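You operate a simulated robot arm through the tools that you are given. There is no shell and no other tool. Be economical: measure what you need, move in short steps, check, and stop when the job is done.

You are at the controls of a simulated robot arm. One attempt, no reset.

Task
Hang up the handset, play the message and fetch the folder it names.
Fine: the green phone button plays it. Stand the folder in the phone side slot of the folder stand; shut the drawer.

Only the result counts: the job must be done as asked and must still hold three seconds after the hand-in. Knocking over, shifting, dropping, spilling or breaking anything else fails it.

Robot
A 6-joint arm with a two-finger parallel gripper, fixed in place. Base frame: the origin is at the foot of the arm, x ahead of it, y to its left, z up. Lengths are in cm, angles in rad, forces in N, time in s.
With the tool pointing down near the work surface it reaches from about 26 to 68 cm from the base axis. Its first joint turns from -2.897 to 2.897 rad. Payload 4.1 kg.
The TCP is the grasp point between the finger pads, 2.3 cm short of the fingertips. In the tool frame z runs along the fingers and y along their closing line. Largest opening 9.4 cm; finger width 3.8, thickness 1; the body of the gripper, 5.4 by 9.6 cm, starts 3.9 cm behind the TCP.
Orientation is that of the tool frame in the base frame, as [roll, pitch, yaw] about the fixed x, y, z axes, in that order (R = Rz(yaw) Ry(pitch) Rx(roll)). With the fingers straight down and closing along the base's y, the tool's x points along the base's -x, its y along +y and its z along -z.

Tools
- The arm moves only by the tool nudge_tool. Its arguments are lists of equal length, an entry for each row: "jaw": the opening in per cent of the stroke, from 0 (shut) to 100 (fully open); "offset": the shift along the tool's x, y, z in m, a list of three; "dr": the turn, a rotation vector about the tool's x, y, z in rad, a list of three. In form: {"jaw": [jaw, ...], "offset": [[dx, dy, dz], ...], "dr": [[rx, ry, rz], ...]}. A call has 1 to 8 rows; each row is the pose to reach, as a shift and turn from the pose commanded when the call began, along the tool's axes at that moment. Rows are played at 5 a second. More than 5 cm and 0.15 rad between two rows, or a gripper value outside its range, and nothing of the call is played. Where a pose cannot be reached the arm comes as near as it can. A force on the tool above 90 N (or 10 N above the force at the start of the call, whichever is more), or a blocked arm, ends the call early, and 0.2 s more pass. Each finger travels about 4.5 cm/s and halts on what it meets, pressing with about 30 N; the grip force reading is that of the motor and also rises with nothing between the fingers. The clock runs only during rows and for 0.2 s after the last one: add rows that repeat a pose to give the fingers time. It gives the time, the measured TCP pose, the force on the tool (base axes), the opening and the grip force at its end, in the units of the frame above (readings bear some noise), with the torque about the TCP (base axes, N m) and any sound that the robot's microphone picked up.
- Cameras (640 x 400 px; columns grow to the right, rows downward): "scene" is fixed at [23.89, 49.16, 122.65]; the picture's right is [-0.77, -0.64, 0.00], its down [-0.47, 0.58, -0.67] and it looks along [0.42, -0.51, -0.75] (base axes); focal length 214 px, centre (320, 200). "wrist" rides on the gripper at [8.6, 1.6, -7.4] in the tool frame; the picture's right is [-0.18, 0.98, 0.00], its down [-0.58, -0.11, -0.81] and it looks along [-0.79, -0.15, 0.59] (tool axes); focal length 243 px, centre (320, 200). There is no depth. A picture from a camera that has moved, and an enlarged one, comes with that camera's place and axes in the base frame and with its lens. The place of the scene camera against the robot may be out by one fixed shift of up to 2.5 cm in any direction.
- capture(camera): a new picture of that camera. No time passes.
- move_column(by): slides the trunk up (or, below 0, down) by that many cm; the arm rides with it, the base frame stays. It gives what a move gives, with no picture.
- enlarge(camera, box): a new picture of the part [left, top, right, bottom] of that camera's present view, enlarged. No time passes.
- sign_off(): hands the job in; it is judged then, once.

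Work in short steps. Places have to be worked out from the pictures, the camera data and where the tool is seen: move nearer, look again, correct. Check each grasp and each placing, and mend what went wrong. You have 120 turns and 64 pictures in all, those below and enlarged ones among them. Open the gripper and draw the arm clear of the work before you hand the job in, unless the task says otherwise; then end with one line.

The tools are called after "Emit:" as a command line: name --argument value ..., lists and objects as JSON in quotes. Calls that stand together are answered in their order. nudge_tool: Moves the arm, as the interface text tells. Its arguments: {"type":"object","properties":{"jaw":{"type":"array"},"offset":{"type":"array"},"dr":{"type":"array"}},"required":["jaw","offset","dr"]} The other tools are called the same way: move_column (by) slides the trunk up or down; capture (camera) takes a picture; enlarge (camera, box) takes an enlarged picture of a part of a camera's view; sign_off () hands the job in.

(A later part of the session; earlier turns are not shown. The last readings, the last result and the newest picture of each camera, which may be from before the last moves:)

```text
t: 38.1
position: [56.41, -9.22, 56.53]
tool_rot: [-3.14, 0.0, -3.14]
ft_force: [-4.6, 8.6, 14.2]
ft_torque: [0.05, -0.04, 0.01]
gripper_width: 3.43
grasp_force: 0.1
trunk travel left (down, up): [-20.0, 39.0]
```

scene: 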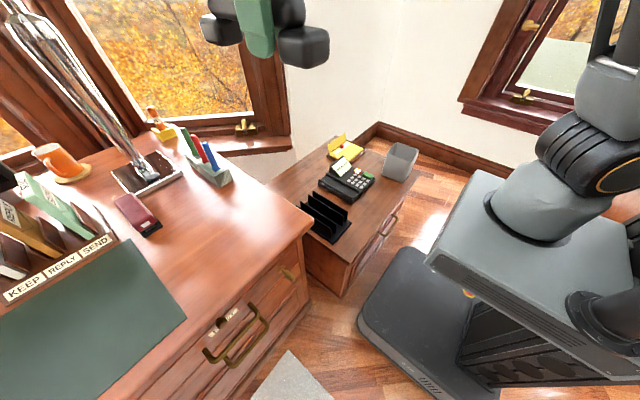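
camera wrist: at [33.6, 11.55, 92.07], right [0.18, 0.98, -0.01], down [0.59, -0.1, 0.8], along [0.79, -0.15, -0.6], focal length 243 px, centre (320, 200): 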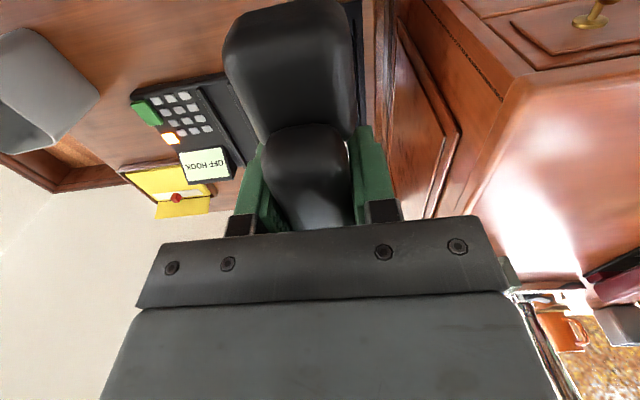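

Emit:
nudge_tool --jaw '[38, 38, 38, 38]' --offset '[[0, 0, -0.01], [0, 0, -0.02], [0, 0, -0.04], [0, 0, -0.08]]' --dr '[[0, 0, 0], [0, 0, 0], [0, 0, 0], [0, 0, 0]]'

Emit:
enlarge --camera "scene" --box '[300, 140, 400, 220]'

Emit:
capture --camera "wrist"

```text
t: 39.1
position: [56.3, -9.47, 64.39]
tool_rot: [-3.141, -0.001, -3.141]
ft_force: [-0.7, -0.1, 0.1]
ft_torque: [0.0, -0.02, 0.0]
gripper_width: 3.55
grasp_force: 0.0
trunk travel left (down, up): [-20.0, 39.0]
```

```text
5.00 times, centred on (350, 180) of scene
camera zoom: at [23.89, 49.16, 122.65], right [-0.77, -0.64, 0.0], down [-0.47, 0.58, -0.67], along [0.42, -0.51, -0.75], focal length 1072 px, centre (170, 300)
```

zoom: 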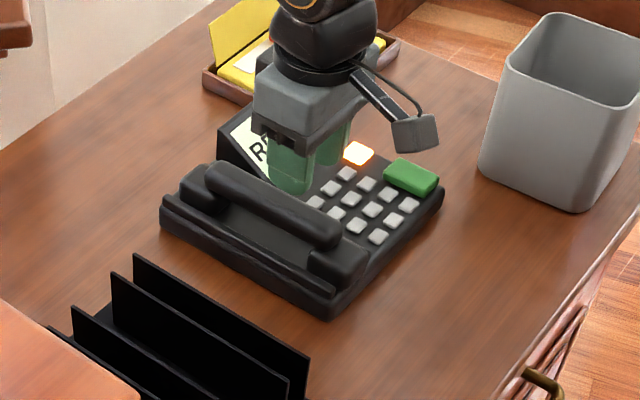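

```text
26 pictures are left
camera wrist: at [47.73, -7.78, 72.0], right [0.18, 0.98, 0.0], down [0.58, -0.11, 0.81], along [0.79, -0.15, -0.59], focal length 243 px, centre (320, 200)
```

wrist: 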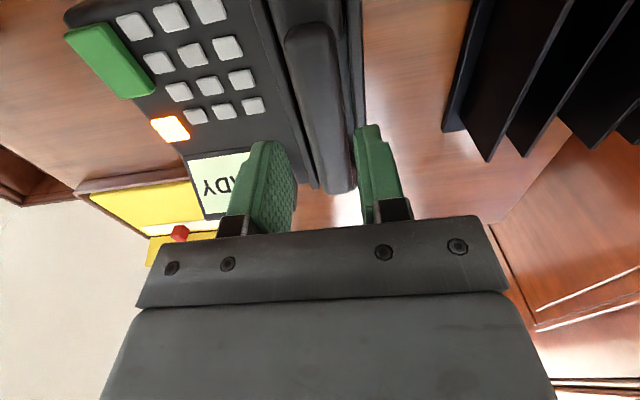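

The display reads READY. Now I'll close the fingers and go above the green button at about (52.3, −23.0, top 55).

Emit:
nudge_tool --jaw '[20, 0, 0, 0]' --offset '[[0.01, -0.035, -0.03], [0.02, -0.07, -0.03], [0.03, -0.105, -0.03], [0.04, -0.135, -0.01]]' --dr '[[0, 0, 0], [0, 0, 0], [0, 0, 0], [0, 0, 0]]'

Emit:
enlarge --camera "wrist" --box '[160, 0, 480, 200]'

```text
t: 40.1
position: [52.46, -23.0, 65.53]
tool_rot: [3.141, 0.001, -3.142]
ft_force: [-0.3, -0.6, 0.1]
ft_torque: [-0.02, 0.0, 0.01]
gripper_width: 0.01
grasp_force: 30.4
trunk travel left (down, up): [-20.0, 39.0]
```

```text
2.00 times, centred on (320, 100) of wrist
camera zoom: at [43.73, -21.3, 73.17], right [0.18, 0.98, 0.0], down [0.58, -0.11, 0.81], along [0.79, -0.15, -0.59], focal length 485 px, centre (320, 400)
```

zoom: 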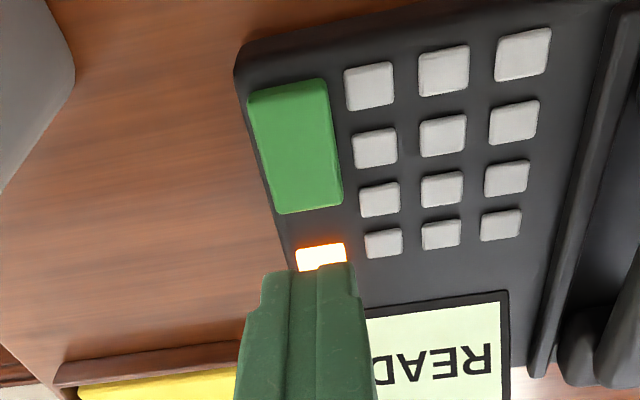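

Button centre refines to (52.7, −23.8, ~54). Aligning and descending.

Emit:
nudge_tool --jaw '[0, 0, 0, 0]' --offset '[[-0.002, -0.007, 0.03], [-0.002, -0.007, 0.06], [-0.002, -0.007, 0.08], [-0.002, -0.007, 0.087]]' --dr '[[0, 0, 0], [0, 0, 0], [0, 0, 0], [0, 0, 0]]'

```text
t: 41.1
position: [52.56, -23.58, 56.87]
tool_rot: [-3.141, 0.0, 3.141]
ft_force: [0.0, -1.2, -0.2]
ft_torque: [0.01, 0.03, 0.01]
gripper_width: 0.0
grasp_force: 30.3
trunk travel left (down, up): [-20.0, 39.0]
```

Emit:
nudge_tool --jaw '[0, 0, 0, 0]' --offset '[[0, 0, 0.003], [0, 0, 0.006], [0, 0, 0.009], [0, 0, 0.009]]' --dr '[[0, 0, 0], [0, 0, 0], [0, 0, 0], [0, 0, 0]]'

```text
t: 42.1
position: [52.51, -23.64, 56.13]
tool_rot: [3.14, 0.0, -3.141]
ft_force: [2.5, 1.9, 6.3]
ft_torque: [0.01, -0.05, 0.0]
gripper_width: 0.0
grasp_force: 30.3
trunk travel left (down, up): [-20.0, 39.0]
heard: click
```

Click heard. Raise and wait to listen for the message.

Emit:
nudge_tool --jaw '[0, 0, 0, 0, 0, 0, 0, 0]' --offset '[[0, 0, -0.01], [0, 0, -0.03], [0, 0, -0.05], [0, 0, -0.07], [0, 0, -0.07], [0, 0, -0.07], [0, 0, -0.07], [0, 0, -0.07]]' --dr '[[0, 0, 0], [0, 0, 0], [0, 0, 0], [0, 0, 0], [0, 0, 0], [0, 0, 0], [0, 0, 0], [0, 0, 0]]'

```text
t: 43.9
position: [52.66, -23.63, 63.01]
tool_rot: [-3.141, 0.0, 3.14]
ft_force: [-0.4, -0.1, -0.7]
ft_torque: [0.0, 0.01, 0.01]
gripper_width: 0.0
grasp_force: 30.0
trunk travel left (down, up): [-20.0, 39.0]
```

Emit:
enlarge --camera "scene" --box '[315, 140, 385, 195]'

```text
7.27 times, centred on (350, 168) of scene
camera zoom: at [23.89, 49.16, 122.65], right [-0.77, -0.64, 0.0], down [-0.47, 0.58, -0.67], along [0.42, -0.51, -0.75], focal length 1560 px, centre (102, 436)
```

zoom: 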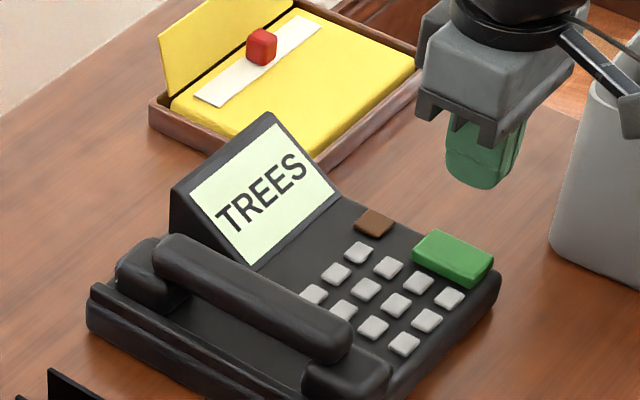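

The display now shows TREES: that's the folder to fetch. I'll move back to view the drawer fronts of the desk and the cabinet.

Emit:
nudge_tool --jaw '[0, 0, 0, 0, 0, 0, 0, 0]' --offset '[[0, 0, -0.045], [0, 0, -0.09], [0.03, 0.02, -0.12], [0.07, 0.04, -0.12], [0.11, 0.06, -0.12], [0.15, 0.08, -0.12], [0.18, 0.11, -0.12], [0.2, 0.15, -0.12]]' --dr '[[0, 0, 0], [0, 0, 0], [0, 0, 0], [0, 0, 0], [0, 0, 0], [0, 0, 0], [0, 0, 0], [0, 0, 0]]'

Emit:
nudge_tool --jaw '[0, 0, 0, 0, 0, 0, 0, 0]' --offset '[[0, 0.045, 0], [0, 0.09, 0], [0, 0.135, 0], [0, 0.18, 0], [0.01, 0.225, 0], [0.02, 0.27, 0], [0.03, 0.315, 0], [0.04, 0.36, 0]]' --dr '[[0, 0, 0], [0, 0, 0], [0, 0, 0], [0, 0, 0], [0, 0, 0], [0, 0, 0], [0, 0, 0], [0, 0, 0]]'

Emit:
capture --camera "wrist"

```text
t: 45.7
position: [32.52, -8.71, 74.89]
tool_rot: [3.141, -0.002, 3.14]
ft_force: [0.5, 0.0, 0.1]
ft_torque: [0.0, 0.01, 0.01]
gripper_width: 0.0
grasp_force: 30.0
trunk travel left (down, up): [-20.0, 39.0]
```

```text
t: 47.5
position: [28.55, 27.32, 75.17]
tool_rot: [3.14, 0.0, 3.141]
ft_force: [0.1, 0.5, 0.9]
ft_torque: [0.02, 0.02, 0.01]
gripper_width: 0.0
grasp_force: 30.2
trunk travel left (down, up): [-20.0, 39.0]
```

```text
23 pictures are left
camera wrist: at [19.93, 28.82, 82.66], right [0.19, 0.98, 0.0], down [0.58, -0.11, 0.81], along [0.79, -0.15, -0.59], focal length 243 px, centre (320, 200)
```

wrist: 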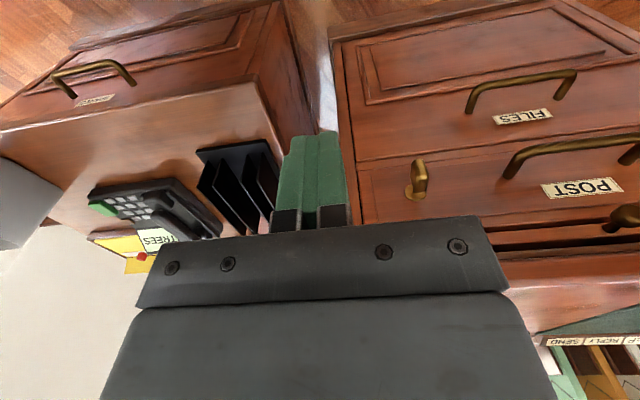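

The lower desk drawer is labelled FILES. I'll take a closer look at its handle and the brass latch.

Emit:
enlarge --camera "wrist" --box '[320, 0, 640, 230]'

Emit:
enlarge --camera "scene" --box '[190, 240, 310, 370]'

```text
1.74 times, centred on (480, 115) of wrist
camera zoom: at [19.93, 28.82, 82.66], right [0.19, 0.98, 0.0], down [0.58, -0.11, 0.81], along [0.79, -0.15, -0.59], focal length 422 px, centre (42, 348)
```

zoom: 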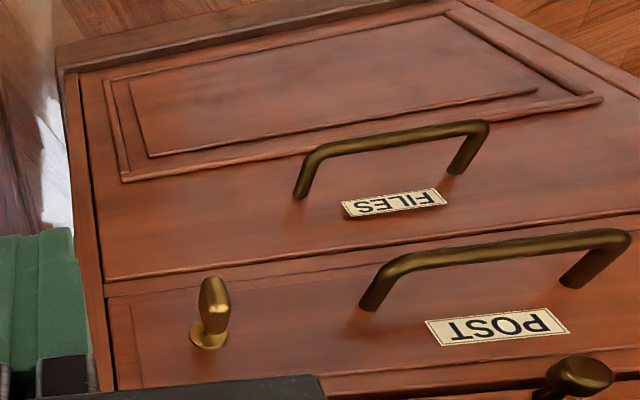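

```text
3.08 times, centred on (250, 305) of scene
camera zoom: at [23.89, 49.16, 122.65], right [-0.77, -0.64, 0.0], down [-0.47, 0.58, -0.67], along [0.42, -0.51, -0.75], focal length 660 px, centre (535, -123)
```

zoom: 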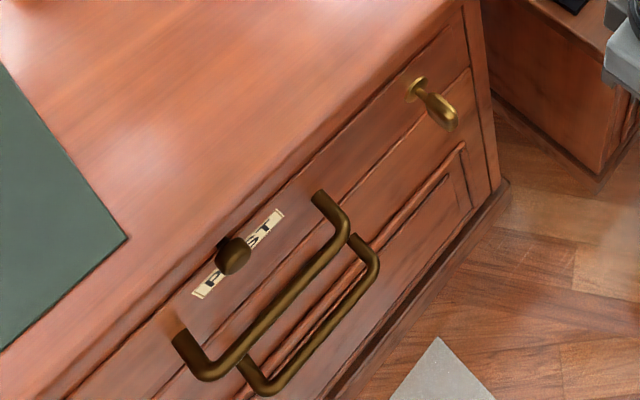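

FILES handle: bar along y from about 48 to 60.6, x≈43.6, z≈47.7. I'll grip it with the tool horizontal (pointing +x, jaws vertical): lower the trunk, then rotate about the TCP.

Emit:
move_column --by -15

Emit:
nudge_tool --jaw '[0, 10, 20, 30, 40, 50, 60, 60]' --offset '[[0.005, 0.01, 0], [0.01, 0.02, 0], [0.015, 0.03, 0], [0.02, 0.04, 0], [0.02, 0.05, 0], [0.02, 0.06, 0], [0.02, 0.07, 0], [0.02, 0.08, 0]]' --dr '[[-0.0835, -0.0835, 0.0835], [-0.167, -0.167, 0.167], [-0.2505, -0.2505, 0.2505], [-0.334, -0.334, 0.334], [-0.4175, -0.4175, 0.4175], [-0.501, -0.501, 0.501], [-0.5845, -0.5845, 0.5845], [-0.668, -0.668, 0.668]]'

```text
t: 49.2
position: [28.56, 27.19, 60.12]
tool_rot: [3.141, 0.0, 3.14]
ft_force: [0.8, 0.8, -0.2]
ft_torque: [-0.01, -0.01, -0.03]
gripper_width: 0.0
grasp_force: 30.5
trunk travel left (down, up): [-5.0, 54.0]
```

```text
t: 51.0
position: [27.36, 35.49, 64.23]
tool_rot: [2.278, 0.338, 2.27]
ft_force: [0.5, 0.8, -0.1]
ft_torque: [0.0, -0.01, -0.01]
gripper_width: 5.65
grasp_force: 0.1
out of reach, approached as far as the arm can: row 8
trunk travel left (down, up): [-5.0, 54.0]
```

The wrist came too near the base; I'll move outward first, then finish the rotation.

Emit:
nudge_tool --jaw '[60, 60, 60, 60]' --offset '[[0.0175, 0.0126, 0.03], [0.035, 0.025, 0.06], [0.0525, 0.038, 0.089], [0.07, 0.05, 0.119]]' --dr '[[0, 0, 0], [0, 0, 0], [0, 0, 0], [0, 0, 0]]'

Emit:
nudge_tool --jaw '[60, 60, 60, 60, 60, 60, 60]' --offset '[[0, 0, 0], [0, 0, 0], [0, 0, 0], [0, 0, 0], [0, 0, 0], [0, 0, 0], [0, 0, 0]]' --dr '[[-0.08, -0.078, 0.079], [-0.16, -0.156, 0.158], [-0.24, -0.234, 0.237], [-0.32, -0.312, 0.316], [-0.4, -0.39, 0.395], [-0.475, -0.467, 0.472], [-0.555, -0.544, 0.551]]'

```text
t: 52.0
position: [33.88, 48.19, 59.59]
tool_rot: [2.271, 0.338, 2.263]
ft_force: [-0.2, -0.7, 0.1]
ft_torque: [0.02, 0.0, 0.02]
gripper_width: 5.63
grasp_force: 0.1
out of reach, approached as far as the arm can: row 1, 2, 3, 4
trunk travel left (down, up): [-5.0, 54.0]
```

```text
t: 53.6
position: [39.82, 64.22, 66.7]
tool_rot: [1.663, 0.085, 1.664]
ft_force: [-0.3, 0.2, -1.4]
ft_torque: [0.04, -0.04, -0.01]
gripper_width: 5.63
grasp_force: 0.1
out of reach, approached as far as the arm can: row 1, 2, 3, 4, 5, 6, 7
trunk travel left (down, up): [-5.0, 54.0]
```

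The position drifted while the orientation was followed. Looking before moving again.

Emit:
capture --camera "scene"

```text
20 pictures are left
```

scene: 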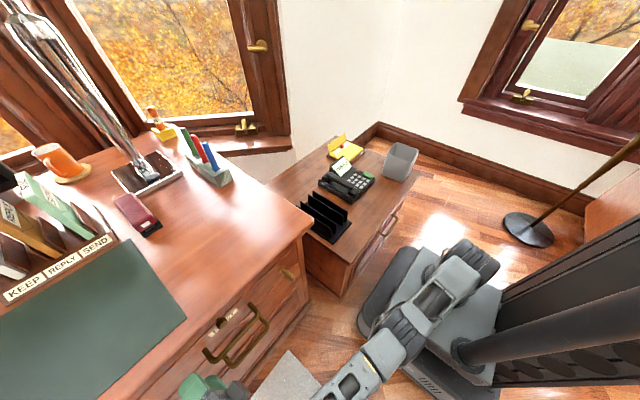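

A wrist joint limit seems to be reached in this roll direction. I'll roll the other way (about the tool axis) while retreating to a freer spot.

Emit:
nudge_tool --jaw '[60, 60, 60, 60, 60, 60, 60, 60]' --offset '[[-0.0225, -0.005, -0.0125], [-0.045, -0.01, -0.025], [-0.0675, -0.015, -0.0375], [-0.09, -0.02, -0.05], [-0.1125, -0.025, -0.0625], [-0.135, -0.03, -0.075], [-0.1575, -0.035, -0.0875], [-0.18, -0.04, -0.1]]' --dr '[[0, 0, -0.14], [0, 0, -0.28], [0, 0, -0.42], [0, 0, -0.56], [0, 0, -0.7], [0, 0, -0.84], [0, 0, -0.98], [0, 0, -1.12]]'

```text
t: 55.4
position: [32.8, 57.5, 28.33]
tool_rot: [1.827, 1.196, 1.897]
ft_force: [-0.5, -4.2, -6.5]
ft_torque: [0.03, -0.44, 0.22]
gripper_width: 5.63
grasp_force: 0.1
out of reach, approached as far as the arm can: row 1, 2, 3, 4, 5, 6, 7, 8
trunk travel left (down, up): [-5.0, 54.0]
```

Emit:
capture --camera "scene"

Emit:
capture --camera "wrist"

```text
19 pictures are left
```

scene: 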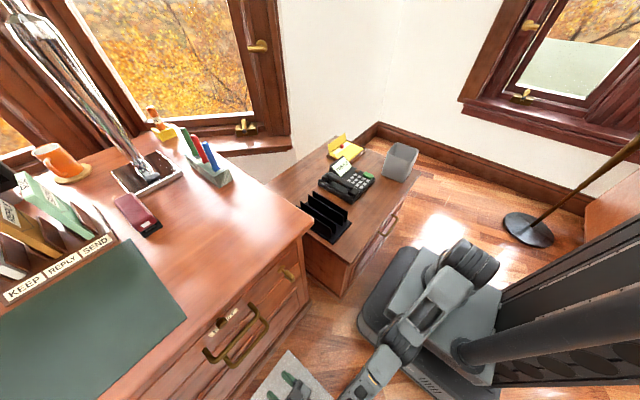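

```text
18 pictures are left
camera wrist: at [24.35, 61.38, 21.69], right [-0.02, 0.85, 0.52], down [-0.73, -0.37, 0.58], along [0.69, -0.36, 0.63], focal length 243 px, centre (320, 200)
```

wrist: 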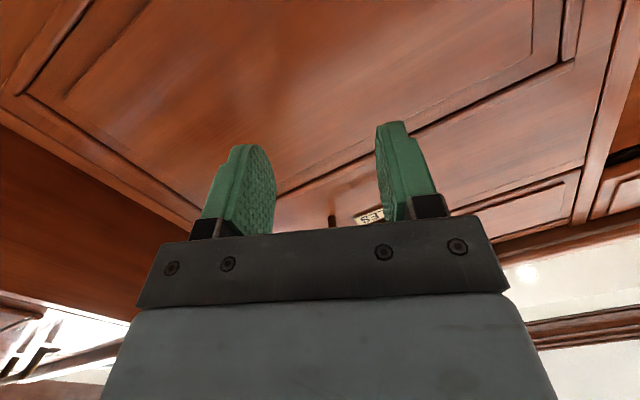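

The tool is now horizontal pointing +x but the arm is straight again. I'll use the same unlock trick (tilt, then tilt back while moving up and inward).

Emit:
nudge_tool --jaw '[60, 60, 60, 60, 60, 60]' --offset '[[0, 0, 0], [0, 0, 0], [-0.035, 0.006, -0.006], [-0.07, 0.012, -0.012], [-0.105, 0.0, -0.012], [-0.14, -0.015, -0.012]]' --dr '[[0.025, 0.03, -0.134], [0.025, 0.03, -0.134], [0.012, 0.015, -0.067], [0, 0, 0], [0, 0, 0], [0, 0, 0]]'

```text
t: 56.8
position: [34.05, 57.25, 28.59]
tool_rot: [1.821, 1.192, 1.891]
ft_force: [1.0, 0.3, 0.1]
ft_torque: [0.0, 0.0, 0.02]
gripper_width: 5.65
grasp_force: 0.0
out of reach, approached as far as the arm can: row 1, 3, 4, 5, 6
trunk travel left (down, up): [-5.0, 54.0]
```

Emit:
nudge_tool --jaw '[60, 60, 60, 60, 60]' --offset '[[-0.0282, 0.0287, 0.001], [-0.058, 0.0562, 0.001], [-0.0923, 0.0803, 0.0], [-0.1283, 0.1032, -0.001], [-0.1636, 0.102, -0.007]]' --dr '[[0, 0, 0], [0, 0, 0], [0, 0, 0], [0, 0, 0], [0, 0, 0]]'

```text
t: 58.0
position: [35.26, 63.54, 44.59]
tool_rot: [1.824, 1.193, 1.897]
ft_force: [0.4, 0.0, 0.0]
ft_torque: [0.02, 0.03, -0.01]
gripper_width: 5.64
grasp_force: 0.0
out of reach, approached as far as the arm can: row 2, 3, 4, 5
trunk travel left (down, up): [-5.0, 54.0]
```

Row 1 (mostly tangential, slightly inward) worked; I'll bend inward progressively.

Emit:
nudge_tool --jaw '[60, 60, 60, 60, 60, 60, 60]' --offset '[[-0.0343, 0.021, -0.0014], [-0.0429, 0.0179, -0.004], [-0.0527, 0.0132, -0.007], [-0.06, 0.0033, -0.011], [-0.0717, -0.012, -0.017], [-0.086, -0.031, -0.024], [-0.103, -0.054, -0.033]]' --dr '[[0, 0, 0], [0, 0, 0], [0, 0, 0], [0, 0, 0], [0, 0, 0], [0, 0, 0], [0, 0, 0]]'

```text
t: 59.6
position: [33.79, 54.72, 52.34]
tool_rot: [1.825, 1.191, 1.894]
ft_force: [0.1, 0.3, -0.6]
ft_torque: [0.0, 0.01, -0.01]
gripper_width: 5.65
grasp_force: 0.1
out of reach, approached as far as the arm can: row 2, 3
trunk travel left (down, up): [-5.0, 54.0]
```

Freed, tool pointing +x. Now roll toward jaws-vertical while drawing back a little to stay well inside reach.

Emit:
nudge_tool --jaw '[60, 60, 60, 60, 60, 60, 60, 60]' --offset '[[0.0016, -0.004, -0.005], [0.0032, -0.008, -0.01], [0.0048, -0.012, -0.015], [0.0064, -0.016, -0.02], [0.008, -0.02, -0.025], [0.0096, -0.025, -0.03], [0.0112, -0.029, -0.035], [0.0129, -0.033, -0.04]]' --dr '[[-0.0032, -0.0145, 0.134], [-0.0065, -0.029, 0.268], [-0.0097, -0.0435, 0.402], [-0.013, -0.058, 0.536], [-0.016, -0.0725, 0.67], [-0.0195, -0.087, 0.804], [-0.023, -0.1015, 0.938], [-0.026, -0.116, 1.072]]'

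```text
t: 61.4
position: [30.96, 64.06, 49.2]
tool_rot: [1.59, 0.342, 1.61]
ft_force: [-0.4, -0.4, -0.1]
ft_torque: [0.04, 0.03, 0.01]
gripper_width: 5.65
grasp_force: 0.2
out of reach, approached as far as the arm can: row 2, 3, 4, 5, 6, 7, 8
trunk travel left (down, up): [-5.0, 54.0]
```

Pointing purely along +x at this azimuth sits at a wrist singularity. A better plan is to approach the handle at about 50° in the horizontal plane. First unlock the elbow again.

Emit:
nudge_tool --jaw '[60, 60, 60, 60, 60, 60, 60, 60]' --offset '[[-0.0075, 0.0395, 0], [-0.0158, 0.0438, -0.001], [-0.026, 0.048, -0.0024], [-0.0388, 0.0466, -0.0044], [-0.0582, 0.045, -0.0074], [-0.0827, 0.0425, -0.0113], [-0.1126, 0.0403, -0.0164], [-0.1515, 0.0369, -0.022]]' --dr '[[0, 0, 0], [0, 0, 0], [0, 0, 0], [0, 0, 0], [0, 0, 0], [0, 0, 0], [0, 0, 0], [0, 0, 0]]'

```text
t: 63.2
position: [31.06, 64.73, 54.24]
tool_rot: [1.59, 0.341, 1.608]
ft_force: [-0.1, -0.6, -0.4]
ft_torque: [0.01, 0.0, -0.01]
gripper_width: 5.64
grasp_force: 0.1
out of reach, approached as far as the arm can: row 2, 3, 4, 5, 6, 7, 8
trunk travel left (down, up): [-5.0, 54.0]
```

Emit:
nudge_tool --jaw '[60, 60, 60, 60, 60, 60, 60, 60]' --offset '[[0, 0, 0], [0, 0, 0], [0, 0, 0], [0, 0, 0], [0, 0, 0], [0, 0, 0], [0, 0, 0], [0, 0, 0]]' --dr '[[0, 0, -0.12], [0, 0, -0.24], [0, 0, -0.36], [0, 0, -0.48], [0, 0, -0.6], [0, 0, -0.72], [0, 0, -0.84], [0, 0, -0.96]]'

```text
t: 65.0
position: [31.5, 64.64, 54.25]
tool_rot: [1.637, 1.303, 1.669]
ft_force: [0.6, -0.9, -0.3]
ft_torque: [0.03, -0.01, -0.02]
gripper_width: 5.61
grasp_force: 0.1
trunk travel left (down, up): [-5.0, 54.0]
```

Rolled back with position held. Now inward.

Emit:
nudge_tool --jaw '[60, 60, 60, 60, 60, 60, 60, 60]' --offset '[[-0.0366, 0.0164, 0], [-0.045, 0.0121, -0.001], [-0.0543, 0.0061, -0.0023], [-0.0604, -0.0051, -0.0044], [-0.0702, -0.022, -0.0075], [-0.0822, -0.0435, -0.0114], [-0.0975, -0.0692, -0.0166], [-0.117, -0.103, -0.022]]' --dr '[[0, 0, 0], [0, 0, 0], [0, 0, 0], [0, 0, 0], [0, 0, 0], [0, 0, 0], [0, 0, 0], [0, 0, 0]]'

```text
t: 66.8
position: [29.87, 51.45, 62.94]
tool_rot: [1.64, 1.303, 1.669]
ft_force: [-0.4, 0.7, -0.2]
ft_torque: [0.01, -0.04, -0.02]
gripper_width: 5.62
grasp_force: 0.0
out of reach, approached as far as the arm can: row 2, 3, 4
trunk travel left (down, up): [-5.0, 54.0]
```

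Free again. Now swing the tool in the horizontal plane to ~50° azimuth, moving to about (34, 48, 52).

Emit:
nudge_tool --jaw '[60, 60, 60, 60, 60, 60, 60]' --offset '[[0.0137, -0.0091, 0.0058], [0.0274, -0.0183, 0.0116], [0.0411, -0.0274, 0.0174], [0.0549, -0.0366, 0.0233], [0.0686, -0.0457, 0.0291], [0.0823, -0.0549, 0.0349], [0.096, -0.064, 0.0407]]' --dr '[[-0.119, 0.0137, -0.037], [-0.239, 0.0274, -0.074], [-0.358, 0.041, -0.111], [-0.478, 0.055, -0.148], [-0.597, 0.0686, -0.185], [-0.717, 0.082, -0.222], [-0.836, 0.096, -0.259]]'

```text
t: 68.4
position: [33.94, 49.08, 52.71]
tool_rot: [-1.664, 1.541, -0.795]
ft_force: [-0.3, 0.3, 1.0]
ft_torque: [0.03, 0.01, -0.02]
gripper_width: 5.65
grasp_force: 0.0
out of reach, approached as far as the arm can: row 7
trunk travel left (down, up): [-5.0, 54.0]
```

Now roll the tool about its axis to make the jaws close vertically.

Emit:
nudge_tool --jaw '[60, 60, 60, 60, 60, 60, 60, 60]' --offset '[[0, 0.003, 0], [0, 0.006, 0], [0, 0.009, 0], [0, 0.012, 0], [0, 0.015, 0], [0, 0.018, 0], [0, 0.02, 0], [0, 0.02, 0]]' --dr '[[0, 0, 0.14], [0, 0, 0.28], [0, 0, 0.42], [0, 0, 0.56], [0, 0, 0.7], [0, 0, 0.84], [0, 0, 0.98], [0, 0, 1.12]]'

```text
t: 70.2
position: [32.7, 71.48, 70.49]
tool_rot: [1.667, 0.563, 2.445]
ft_force: [-0.8, 0.6, -0.1]
ft_torque: [0.02, 0.0, -0.02]
gripper_width: 5.66
grasp_force: 0.2
out of reach, approached as far as the arm can: row 1, 2, 3, 4, 5, 6, 7, 8
trunk travel left (down, up): [-5.0, 54.0]
```

That direction is the limited one; roll the other way instead, holding position.

Emit:
nudge_tool --jaw '[60, 60, 60, 60, 60, 60, 60, 60]' --offset '[[0, 0, 0], [0, 0, 0], [0, 0, 0], [0, 0, 0], [0, 0, 0], [0, 0, 0], [0, 0, 0], [0, 0, 0]]' --dr '[[0, 0, -0.14], [0, 0, -0.28], [0, 0, -0.42], [0, 0, -0.56], [0, 0, -0.7], [0, 0, -0.84], [0, 0, -0.98], [0, 0, -1.12]]'

Emit:
nudge_tool --jaw '[60, 60, 60, 60, 60, 60, 60, 60]' --offset '[[0, 0, 0], [0, 0, 0], [0, 0, 0], [0, 0, 0], [0, 0, 0], [0, 0, 0], [0, 0, 0], [0, 0, 0]]' --dr '[[0, 0, -0.14], [0, 0, -0.28], [0, 0, -0.42], [0, 0, -0.56], [0, 0, -0.7], [0, 0, -0.84], [0, 0, -0.98], [0, 0, -1.12]]'

```text
t: 72.0
position: [32.34, 71.05, 70.4]
tool_rot: [-2.174, 1.426, -1.346]
ft_force: [0.0, -0.4, 0.5]
ft_torque: [0.0, 0.02, 0.02]
gripper_width: 5.65
grasp_force: 0.0
trunk travel left (down, up): [-5.0, 54.0]
```

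```text
t: 73.8
position: [32.25, 70.86, 70.36]
tool_rot: [-1.656, 0.328, -0.776]
ft_force: [-0.1, -0.1, -0.2]
ft_torque: [-0.01, -0.02, -0.02]
gripper_width: 5.61
grasp_force: 0.1
trunk travel left (down, up): [-5.0, 54.0]
```

The jaws are now nearly vertical with position held. Move to a pre-grasp spot (30, 48, 50) with the tool at 30° azimuth.

Emit:
nudge_tool --jaw '[60, 60, 60, 60, 60, 60, 60, 60]' --offset '[[0.0253, 0.0201, -0.0208], [0.0507, 0.0403, -0.0415], [0.076, 0.0604, -0.0623], [0.1013, 0.0805, -0.083], [0.1266, 0.1006, -0.1038], [0.152, 0.1208, -0.1245], [0.1773, 0.1409, -0.1453], [0.2026, 0.161, -0.166]]' --dr '[[0.016, 0.035, -0.039], [0.032, 0.071, -0.078], [0.048, 0.106, -0.118], [0.064, 0.142, -0.157], [0.08, 0.177, -0.196], [0.096, 0.212, -0.236], [0.112, 0.248, -0.275], [0.128, 0.283, -0.314]]'

```text
t: 75.6
position: [29.87, 47.96, 49.96]
tool_rot: [-1.573, 0.004, -1.049]
ft_force: [-0.2, -1.1, -0.6]
ft_torque: [0.01, 0.0, 0.0]
gripper_width: 5.64
grasp_force: 0.0
trunk travel left (down, up): [-5.0, 54.0]
```

Exactly as intended. A look through the wrist camera at the handle.

Emit:
capture --camera "wrist"

```text
17 pictures are left
camera wrist: at [27.7, 36.72, 48.38], right [-0.1, 0.16, -0.98], down [-0.99, 0.1, 0.11], along [0.12, 0.98, 0.15], focal length 243 px, centre (320, 200)
```

wrist: 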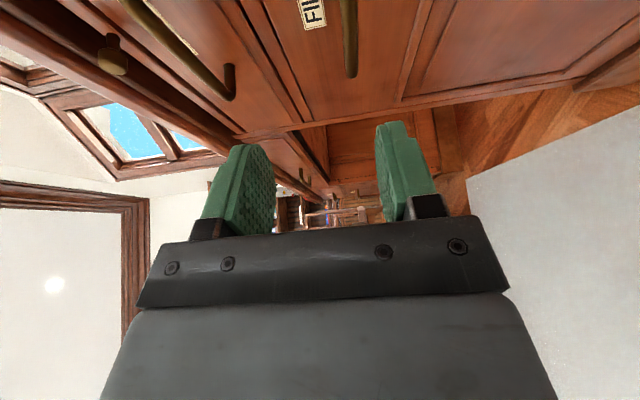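

The bar is confirmed at x≈43.6–44, z≈47.7. Aligning and approaching.

Emit:
nudge_tool --jaw '[60, 60, 60, 60]' --offset '[[0.0055, 0.0226, 0.035], [0.011, 0.0226, 0.075], [0.0165, 0.0226, 0.11], [0.021, 0.0226, 0.142]]' --dr '[[0, 0, 0], [0, 0, 0], [0, 0, 0], [0, 0, 0]]'

Emit:
capture --camera "wrist"

```text
t: 76.6
position: [43.28, 53.37, 47.78]
tool_rot: [-1.572, 0.006, -1.049]
ft_force: [-0.8, 0.6, -0.1]
ft_torque: [-0.03, 0.02, 0.02]
gripper_width: 5.64
grasp_force: 0.1
trunk travel left (down, up): [-5.0, 54.0]
```

```text
16 pictures are left
camera wrist: at [41.22, 42.19, 46.19], right [-0.1, 0.16, -0.98], down [-0.99, 0.1, 0.11], along [0.12, 0.98, 0.15], focal length 243 px, centre (320, 200)
```

wrist: 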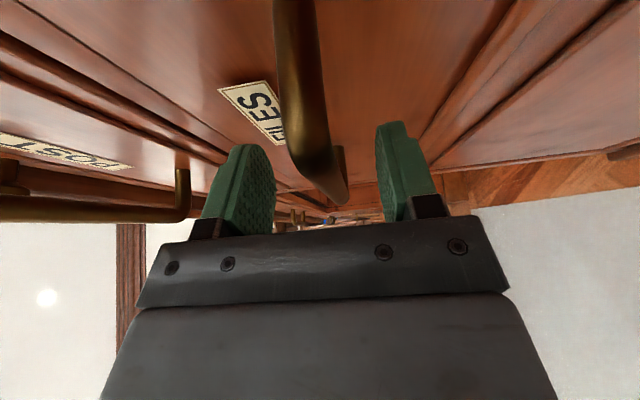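

The bar lies between the fingers. Closing.

Emit:
nudge_tool --jaw '[30, 0, 0, 0, 0]' --offset '[[0, 0, 0], [0, 0, 0], [0, 0, 0], [0, 0, 0], [0, 0, 0]]' --dr '[[0, 0, 0], [0, 0, 0], [0, 0, 0], [0, 0, 0], [0, 0, 0]]'

```text
t: 77.8
position: [43.28, 53.31, 47.22]
tool_rot: [-1.581, 0.001, -1.046]
ft_force: [-1.2, -1.5, -25.5]
ft_torque: [0.89, 0.06, 0.97]
gripper_width: 1.31
grasp_force: 44.8
trunk travel left (down, up): [-5.0, 54.0]
```

Gripped (1.31 cm). Pulling the drawer open slowly along −x.

Emit:
nudge_tool --jaw '[0, 0, 0]' --offset '[[-0.01, 0.005, -0.0173], [-0.02, 0.005, -0.0346], [-0.03, 0.005, -0.052]]' --dr '[[0, 0, 0], [0, 0, 0], [0, 0, 0]]'

```text
t: 78.6
position: [37.38, 53.36, 47.35]
tool_rot: [-1.573, 0.006, -1.053]
ft_force: [-3.8, -29.7, 0.6]
ft_torque: [-1.22, -0.1, -1.15]
gripper_width: 1.28
grasp_force: 45.5
trunk travel left (down, up): [-5.0, 54.0]
```

The drawer follows. Continue.

Emit:
nudge_tool --jaw '[0, 0, 0, 0, 0]' --offset '[[-0.015, 0, -0.026], [-0.03, 0, -0.052], [-0.045, 0, -0.078], [-0.06, 0, -0.104], [-0.075, 0, -0.13]]' --dr '[[0, 0, 0], [0, 0, 0], [0, 0, 0], [0, 0, 0], [0, 0, 0]]'

Emit:
capture --camera "scene"

```text
t: 79.8
position: [21.93, 53.39, 47.28]
tool_rot: [-1.568, 0.007, -1.042]
ft_force: [-4.7, -32.7, 20.6]
ft_torque: [-1.41, -0.02, 0.93]
gripper_width: 1.29
grasp_force: 44.9
trunk travel left (down, up): [-5.0, 54.0]
```

```text
15 pictures are left
```

scene: 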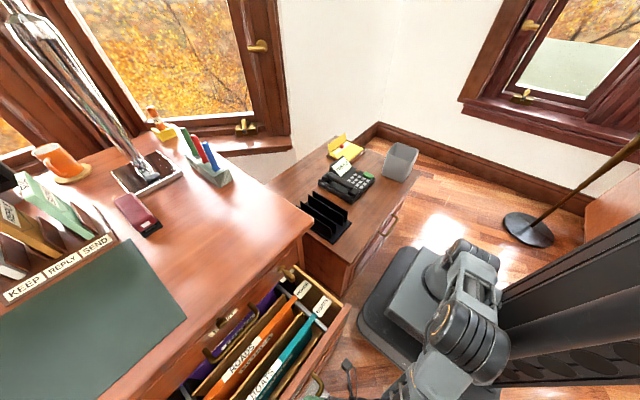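

The drawer is open about 21 cm and folders with labels show. Zooming in.

Emit:
enlarge --camera "scene" --box '[180, 260, 350, 400]'

```text
2.86 times, centred on (265, 330) of scene
camera zoom: at [23.89, 49.16, 122.65], right [-0.77, -0.64, 0.0], down [-0.47, 0.58, -0.67], along [0.42, -0.51, -0.75], focal length 613 px, centre (477, -171)
```

zoom: 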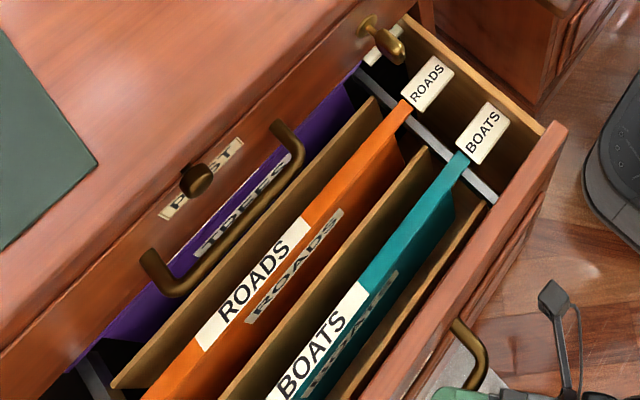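

A purple folder at the back may be TREES; I'll pull the drawer further out.

Emit:
nudge_tool --jaw '[0, 0, 0, 0]' --offset '[[-0.0125, 0, -0.0217], [-0.025, 0, -0.0433], [-0.0375, 0, -0.065], [-0.05, 0, -0.0866]]' --dr '[[0, 0, 0], [0, 0, 0], [0, 0, 0], [0, 0, 0]]'

Emit:
enlarge --camera "scene" --box '[160, 250, 340, 400]'

```text
t: 80.8
position: [11.95, 53.43, 47.25]
tool_rot: [-1.576, 0.003, -1.043]
ft_force: [-3.8, -23.6, 1.8]
ft_torque: [-0.26, 0.01, -0.34]
gripper_width: 1.25
grasp_force: 45.1
trunk travel left (down, up): [-5.0, 54.0]
```

```text
2.67 times, centred on (250, 325) of scene
camera zoom: at [23.89, 49.16, 122.65], right [-0.77, -0.64, 0.0], down [-0.47, 0.58, -0.67], along [0.42, -0.51, -0.75], focal length 572 px, centre (507, -133)
```

zoom: 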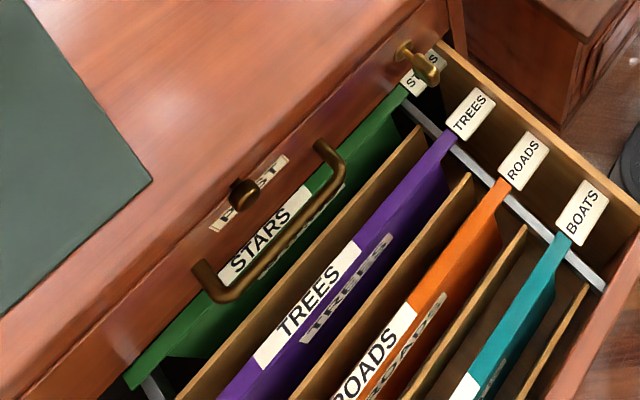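

TREES is the purple folder. I'll pull the drawer a bit more so that the gripper can clear the POST handle above.

Emit:
nudge_tool --jaw '[0, 0, 0]' --offset '[[-0.0125, 0, -0.0217], [-0.025, 0, -0.0433], [-0.035, 0, -0.0606]]' --dr '[[0, 0, 0], [0, 0, 0], [0, 0, 0]]'

```text
t: 81.6
position: [5.24, 53.45, 47.43]
tool_rot: [-1.578, 0.003, -1.045]
ft_force: [0.3, -11.6, -11.8]
ft_torque: [-0.28, 0.03, -0.72]
gripper_width: 1.29
grasp_force: 45.0
trunk travel left (down, up): [-5.0, 54.0]
```

Opened 38 cm. Now release the handle, back off and rise.

Emit:
nudge_tool --jaw '[60, 60, 60, 60, 60, 60, 60, 60]' --offset '[[0, 0, 0], [0, 0, 0], [0, 0, 0], [0, 0, -0.025], [0, 0, -0.05], [0, -0.045, -0.05], [0, -0.09, -0.05], [0, -0.135, -0.05]]' --dr '[[0, 0, 0], [0, 0, 0], [0, 0, 0], [0, 0, 0], [0, 0, 0], [0, 0, 0], [0, 0, 0], [0, 0, 0]]'

```text
t: 83.3
position: [1.88, 48.99, 47.5]
tool_rot: [-1.589, -0.198, -1.046]
ft_force: [0.1, 0.1, 0.1]
ft_torque: [0.0, -0.01, -0.02]
gripper_width: 5.64
grasp_force: 0.1
trunk travel left (down, up): [-5.0, 54.0]
stopped in row 8: the arm was blocked; the commanded pose is now the measured one
```

The arm was blocked while rising (likely its own column). I'll back off a little more first.

Emit:
nudge_tool --jaw '[60, 60]' --offset '[[0, 0, -0.015], [0, 0, -0.03]]' --dr '[[0, 0, 0], [0, 0, 0]]'

Emit:
capture --camera "wrist"

```text
t: 83.9
position: [0.06, 47.59, 47.13]
tool_rot: [-1.588, -0.207, -1.065]
ft_force: [1.6, 0.2, -0.6]
ft_torque: [-0.02, -0.03, 0.01]
gripper_width: 5.64
grasp_force: 0.1
trunk travel left (down, up): [-5.0, 54.0]
```

```text
12 pictures are left
camera wrist: at [-2.25, 36.3, 47.53], right [0.0, -0.03, -1.0], down [-0.99, 0.13, 0.0], along [0.13, 0.99, -0.03], focal length 243 px, centre (320, 200)
```

wrist: 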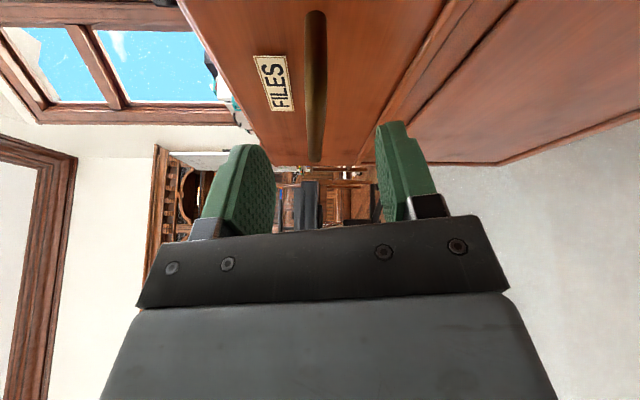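

Clear of the bar now. Raise the trunk.

Emit:
move_column --by 28

```text
t: 86.7
position: [-0.43, 47.53, 75.09]
tool_rot: [-1.587, -0.212, -1.055]
ft_force: [0.2, -0.1, -0.5]
ft_torque: [0.0, 0.06, -0.05]
gripper_width: 5.63
grasp_force: 0.0
trunk travel left (down, up): [-33.0, 26.0]
```

Rotate toward tool-down (jaws closing along x) in two halves while moving forward.

Emit:
nudge_tool --jaw '[60, 60, 60, 60, 60, 60]' --offset '[[0.008, -0.004, 0.019], [0.016, -0.008, 0.038], [0.024, -0.011, 0.057], [0.032, -0.015, 0.076], [0.04, -0.019, 0.095], [0.047, -0.022, 0.114]]' --dr '[[-0.13, 0.02, 0.0475], [-0.261, 0.04, 0.095], [-0.391, 0.06, 0.1425], [-0.522, 0.079, 0.19], [-0.652, 0.099, 0.2375], [-0.783, 0.119, 0.285]]'

```text
t: 87.5
position: [4.59, 45.87, 69.58]
tool_rot: [-1.91, -0.256, -1.102]
ft_force: [0.3, 0.6, 0.5]
ft_torque: [0.02, 0.0, 0.0]
gripper_width: 5.62
grasp_force: 0.1
trunk travel left (down, up): [-33.0, 26.0]
stopped in row 3: the arm was blocked; the commanded pose is now the measured one
```

Emit:
nudge_tool --jaw '[60, 60, 60, 60, 60]' --offset '[[0.0104, -0.017, 0.0252], [0.0208, -0.034, 0.0504], [0.0312, -0.051, 0.0756], [0.0416, -0.068, 0.101], [0.052, -0.085, 0.126]]' --dr '[[0, 0, 0], [0, 0, 0], [0, 0, 0], [0, 0, 0], [0, 0, 0]]'

```text
t: 88.7
position: [19.46, 48.98, 74.65]
tool_rot: [-1.91, -0.255, -1.102]
ft_force: [0.0, -0.8, -0.2]
ft_torque: [-0.03, -0.01, 0.0]
gripper_width: 5.64
grasp_force: 0.0
trunk travel left (down, up): [-33.0, 26.0]
```

Emit:
nudge_tool --jaw '[60, 60, 60, 60, 60, 60, 60, 60]' --offset '[[0.001, -0.007, 0.0094], [0.002, -0.014, 0.0188], [0.003, -0.021, 0.028], [0.004, -0.0285, 0.0375], [0.005, -0.0356, 0.047], [0.006, -0.043, 0.056], [0.007, -0.05, 0.066], [0.008, -0.057, 0.075]]' --dr '[[-0.126, 0.007, 0.056], [-0.252, 0.014, 0.1125], [-0.378, 0.021, 0.169], [-0.504, 0.0275, 0.225], [-0.63, 0.034, 0.281], [-0.756, 0.041, 0.3375], [-0.882, 0.048, 0.394], [-1.008, 0.055, 0.45]]'

```text
t: 90.5
position: [27.48, 53.08, 77.67]
tool_rot: [-2.891, 0.002, -1.457]
ft_force: [-0.1, -0.8, 0.6]
ft_torque: [-0.01, 0.0, -0.05]
gripper_width: 5.62
grasp_force: 0.1
trunk travel left (down, up): [-33.0, 26.0]
```

Emit:
nudge_tool --jaw '[80, 100]' --offset '[[0, 0, 0], [0, 0, 0]]' --dr '[[-0.126, 0.007, 0.056], [-0.252, 0.014, 0.113]]'

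Emit:
capture --camera "wrist"

```text
t: 91.1
position: [27.61, 53.03, 77.64]
tool_rot: [3.139, 0.001, -1.57]
ft_force: [-0.5, 0.2, 0.5]
ft_torque: [0.0, -0.04, -0.02]
gripper_width: 9.4
grasp_force: 0.2
trunk travel left (down, up): [-33.0, 26.0]
```

```text
11 pictures are left
camera wrist: at [25.97, 44.26, 85.14], right [-0.98, 0.18, 0.0], down [0.11, 0.58, 0.81], along [0.15, 0.79, -0.59], focal length 243 px, centre (320, 200)
```

wrist: 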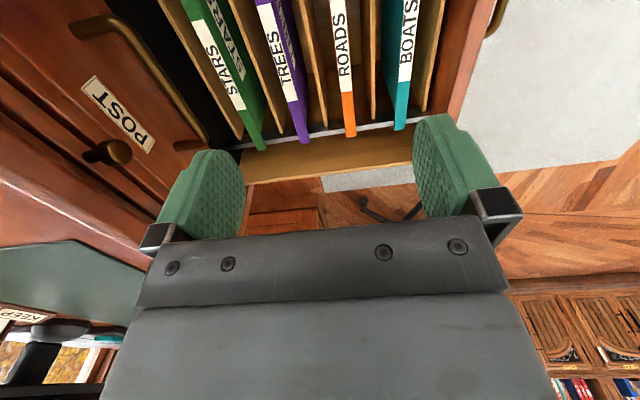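

TREES: label at about (34.8, 58.6), top edge z≈48–49, spanning y ≈40–74. I'll move above its middle and lower the trunk.

Emit:
nudge_tool --jaw '[100, 100, 100]' --offset '[[-0.015, -0.024, 0], [-0.03, -0.048, 0], [-0.045, -0.072, 0]]' --dr '[[0, 0, 0], [0, 0, 0], [0, 0, 0]]'

Emit:
move_column --by -20

Emit:
capture --camera "wrist"

```text
t: 91.9
position: [34.61, 57.63, 77.55]
tool_rot: [-3.141, 0.001, -1.571]
ft_force: [-0.6, 0.3, 0.7]
ft_torque: [0.0, -0.04, 0.0]
gripper_width: 9.37
grasp_force: 0.0
trunk travel left (down, up): [-33.0, 26.0]
```

```text
t: 94.0
position: [34.6, 57.67, 57.65]
tool_rot: [3.141, 0.002, -1.57]
ft_force: [-0.4, 0.2, -0.2]
ft_torque: [0.0, 0.01, -0.01]
gripper_width: 9.4
grasp_force: 0.0
trunk travel left (down, up): [-13.0, 46.0]
```

```text
10 pictures are left
camera wrist: at [32.98, 48.9, 65.15], right [-0.98, 0.18, 0.0], down [0.11, 0.58, 0.81], along [0.15, 0.79, -0.59], focal length 243 px, centre (320, 200)
```

wrist: 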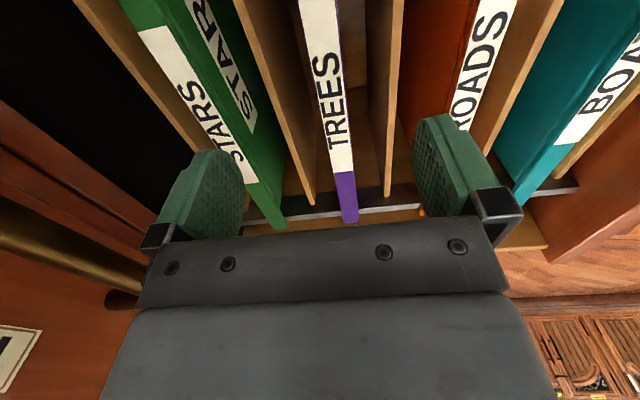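

The folder's top edge is at z≈52.2, x≈33.8, centred near y 57. I'll narrow the jaws to fit between the dividers and descend.

Emit:
nudge_tool --jaw '[70, 55, 55, 55, 55]' --offset '[[0, 0.008, 0], [0, 0.008, 0], [0, 0.008, 0.025], [0, 0.008, 0.05], [0, 0.008, 0.0665]]' --dr '[[0, 0, 0], [0, 0, 0], [0, 0, 0], [0, 0, 0], [0, 0, 0]]'

```text
t: 95.2
position: [33.83, 57.51, 50.96]
tool_rot: [3.141, 0.001, -1.57]
ft_force: [0.3, -0.2, 0.3]
ft_torque: [0.02, -0.01, 0.01]
gripper_width: 5.14
grasp_force: 0.0
trunk travel left (down, up): [-13.0, 46.0]
```

Emit:
nudge_tool --jaw '[25, 0, 0, 0, 0]' --offset '[[0, 0, 0], [0, 0, 0], [0, 0, 0], [0, 0, 0], [0, 0, 0]]' --dr '[[0, 0, 0], [0, 0, 0], [0, 0, 0], [0, 0, 0], [0, 0, 0]]'

Emit:
enlarge --camera "wrist" --box '[160, 0, 480, 230]'

```text
t: 96.4
position: [33.85, 57.42, 50.89]
tool_rot: [-3.141, 0.001, -1.569]
ft_force: [0.0, 0.0, -0.2]
ft_torque: [0.13, 0.02, 0.01]
gripper_width: 1.79
grasp_force: 30.2
trunk travel left (down, up): [-13.0, 46.0]
```

```text
1.74 times, centred on (320, 115) of wrist
camera zoom: at [32.2, 48.81, 58.44], right [-0.98, 0.18, 0.0], down [0.11, 0.58, 0.81], along [0.15, 0.79, -0.59], focal length 422 px, centre (320, 348)
```

zoom: 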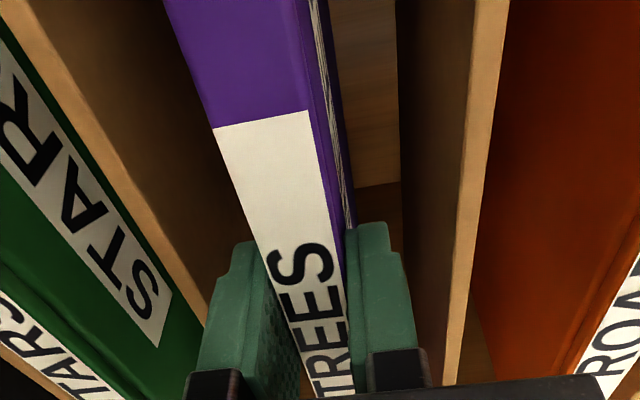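

The folder is gripped (1.79 cm thick). Lift it straight up with the trunk.

Emit:
move_column --by 6

Emit:
move_column --by 33

Emit:
capture --camera "scene"

```text
t: 97.4
position: [33.81, 57.53, 56.94]
tool_rot: [3.141, 0.001, -1.572]
ft_force: [0.0, -0.3, -2.2]
ft_torque: [0.07, 0.0, 0.02]
gripper_width: 1.78
grasp_force: 30.0
trunk travel left (down, up): [-19.0, 40.0]
```

```text
t: 100.7
position: [33.79, 57.56, 89.85]
tool_rot: [3.14, 0.002, -1.571]
ft_force: [-0.4, -0.4, -1.7]
ft_torque: [0.05, -0.02, -0.05]
gripper_width: 1.77
grasp_force: 29.6
trunk travel left (down, up): [-52.0, 7.0]
```

```text
8 pictures are left
```

scene: 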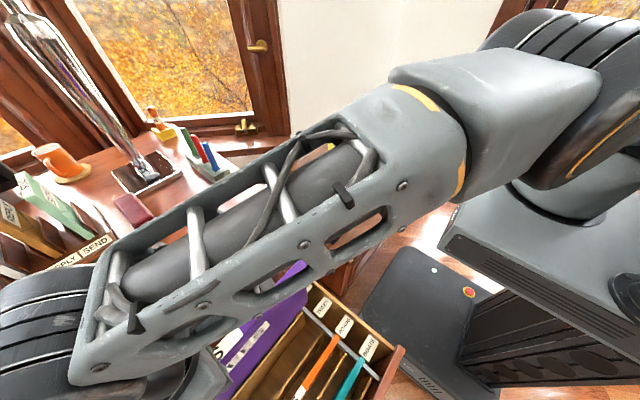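

The folder is out (weight ≈2 N, balanced). Carry it along −y in front of the desk, keeping x≈34.

Emit:
nudge_tool --jaw '[0, 0, 0, 0, 0, 0, 0, 0]' --offset '[[0.03, 0.003, -0.01], [0.07, 0.005, -0.02], [0.11, 0.005, -0.03], [0.15, 0.005, -0.04], [0.19, 0.005, -0.04], [0.23, 0.005, -0.04], [0.27, 0.003, -0.04], [0.31, 0.0, -0.04]]' --dr '[[0, 0, 0], [0, 0, 0], [0, 0, 0], [0, 0, 0], [0, 0, 0], [0, 0, 0], [0, 0, 0], [0, 0, 0]]'

Emit:
nudge_tool --jaw '[0, 0, 0, 0, 0, 0]' --offset '[[0.04, 0, 0], [0.08, 0, 0], [0.12, 0, 0], [0.16, 0, 0], [0.2, 0, 0], [0.22, 0, 0]]' --dr '[[0, 0, 0], [0, 0, 0], [0, 0, 0], [0, 0, 0], [0, 0, 0], [0, 0, 0]]'

```text
t: 102.5
position: [33.71, 26.47, 93.93]
tool_rot: [3.141, 0.002, -1.571]
ft_force: [0.2, 0.5, -2.2]
ft_torque: [0.06, -0.04, 0.02]
gripper_width: 1.79
grasp_force: 29.9
trunk travel left (down, up): [-52.0, 7.0]
```

```text
t: 103.9
position: [33.85, 4.42, 93.77]
tool_rot: [3.141, 0.001, -1.568]
ft_force: [0.1, 0.4, -2.5]
ft_torque: [0.08, 0.0, -0.01]
gripper_width: 1.8
grasp_force: 30.0
trunk travel left (down, up): [-52.0, 7.0]
```

Now yaw the tool 90° so the folder plane lies along x.

Emit:
nudge_tool --jaw '[0, 0, 0, 0, 0, 0, 0, 0]' --offset '[[0, 0, 0], [0, 0, 0], [0, 0, 0], [0, 0, 0], [0, 0, 0], [0, 0, 0], [0, 0, 0], [0, 0, 0]]' --dr '[[0, 0, 0.14], [0, 0, 0.28], [0, 0, 0.42], [0, 0, 0.56], [0, 0, 0.7], [0, 0, 0.84], [0, 0, 0.98], [0, 0, 1.12]]'

Emit:
nudge_tool --jaw '[0, 0, 0, 0]' --offset '[[0, 0, 0], [0, 0, 0], [0, 0, 0], [0, 0, 0]]' --dr '[[0, 0, 0.14], [0, 0, 0.28], [0, 0, 0.42], [0, 0, 0.449]]'

```text
t: 105.7
position: [33.89, 4.45, 93.75]
tool_rot: [3.141, -0.001, -2.692]
ft_force: [0.2, 0.4, -2.3]
ft_torque: [0.03, -0.06, -0.03]
gripper_width: 1.77
grasp_force: 30.0
trunk travel left (down, up): [-52.0, 7.0]
```

```text
t: 106.7
position: [33.96, 4.41, 93.68]
tool_rot: [3.141, 0.003, -3.139]
ft_force: [18.1, -5.7, 0.4]
ft_torque: [-0.19, 0.17, 1.76]
gripper_width: 3.07
grasp_force: 30.5
trunk travel left (down, up): [-52.0, 7.0]
```

Something touched the folder (torque, jaw width changed). Checking.

Emit:
capture --camera "scene"

```text
7 pictures are left
```

scene: 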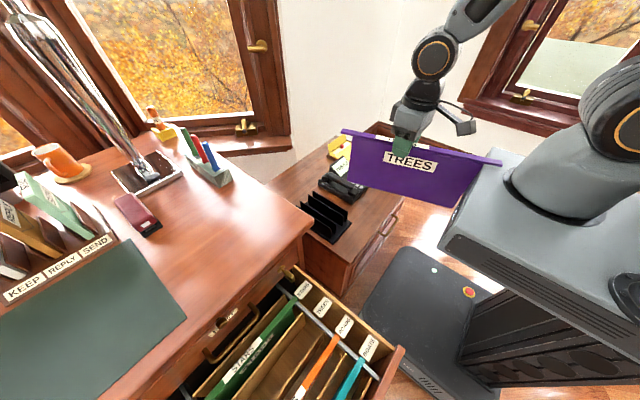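

The folder's inner end touches the robot's carriage. Move forward (+x) away from it.

Emit:
nudge_tool --jaw '[0, 0, 0, 0]' --offset '[[-0.03, 0, 0], [-0.06, 0, 0], [-0.1, 0, 0], [-0.1, 0, 0]]' --dr '[[0, 0, 0], [0, 0, 0], [0, 0, 0], [0, 0, 0]]'

Emit:
capture --camera "wrist"

```text
t: 107.7
position: [43.95, 4.47, 93.71]
tool_rot: [3.14, -0.002, -3.141]
ft_force: [0.2, 0.8, -2.0]
ft_torque: [0.01, -0.04, 0.02]
gripper_width: 1.77
grasp_force: 30.1
trunk travel left (down, up): [-52.0, 7.0]
```

```text
6 pictures are left
camera wrist: at [35.22, 6.02, 101.3], right [0.18, 0.98, 0.0], down [0.58, -0.11, 0.81], along [0.79, -0.15, -0.59], focal length 243 px, centre (320, 200)
```

wrist: 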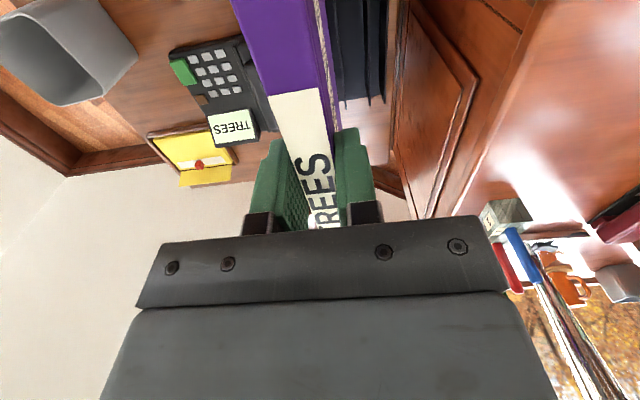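

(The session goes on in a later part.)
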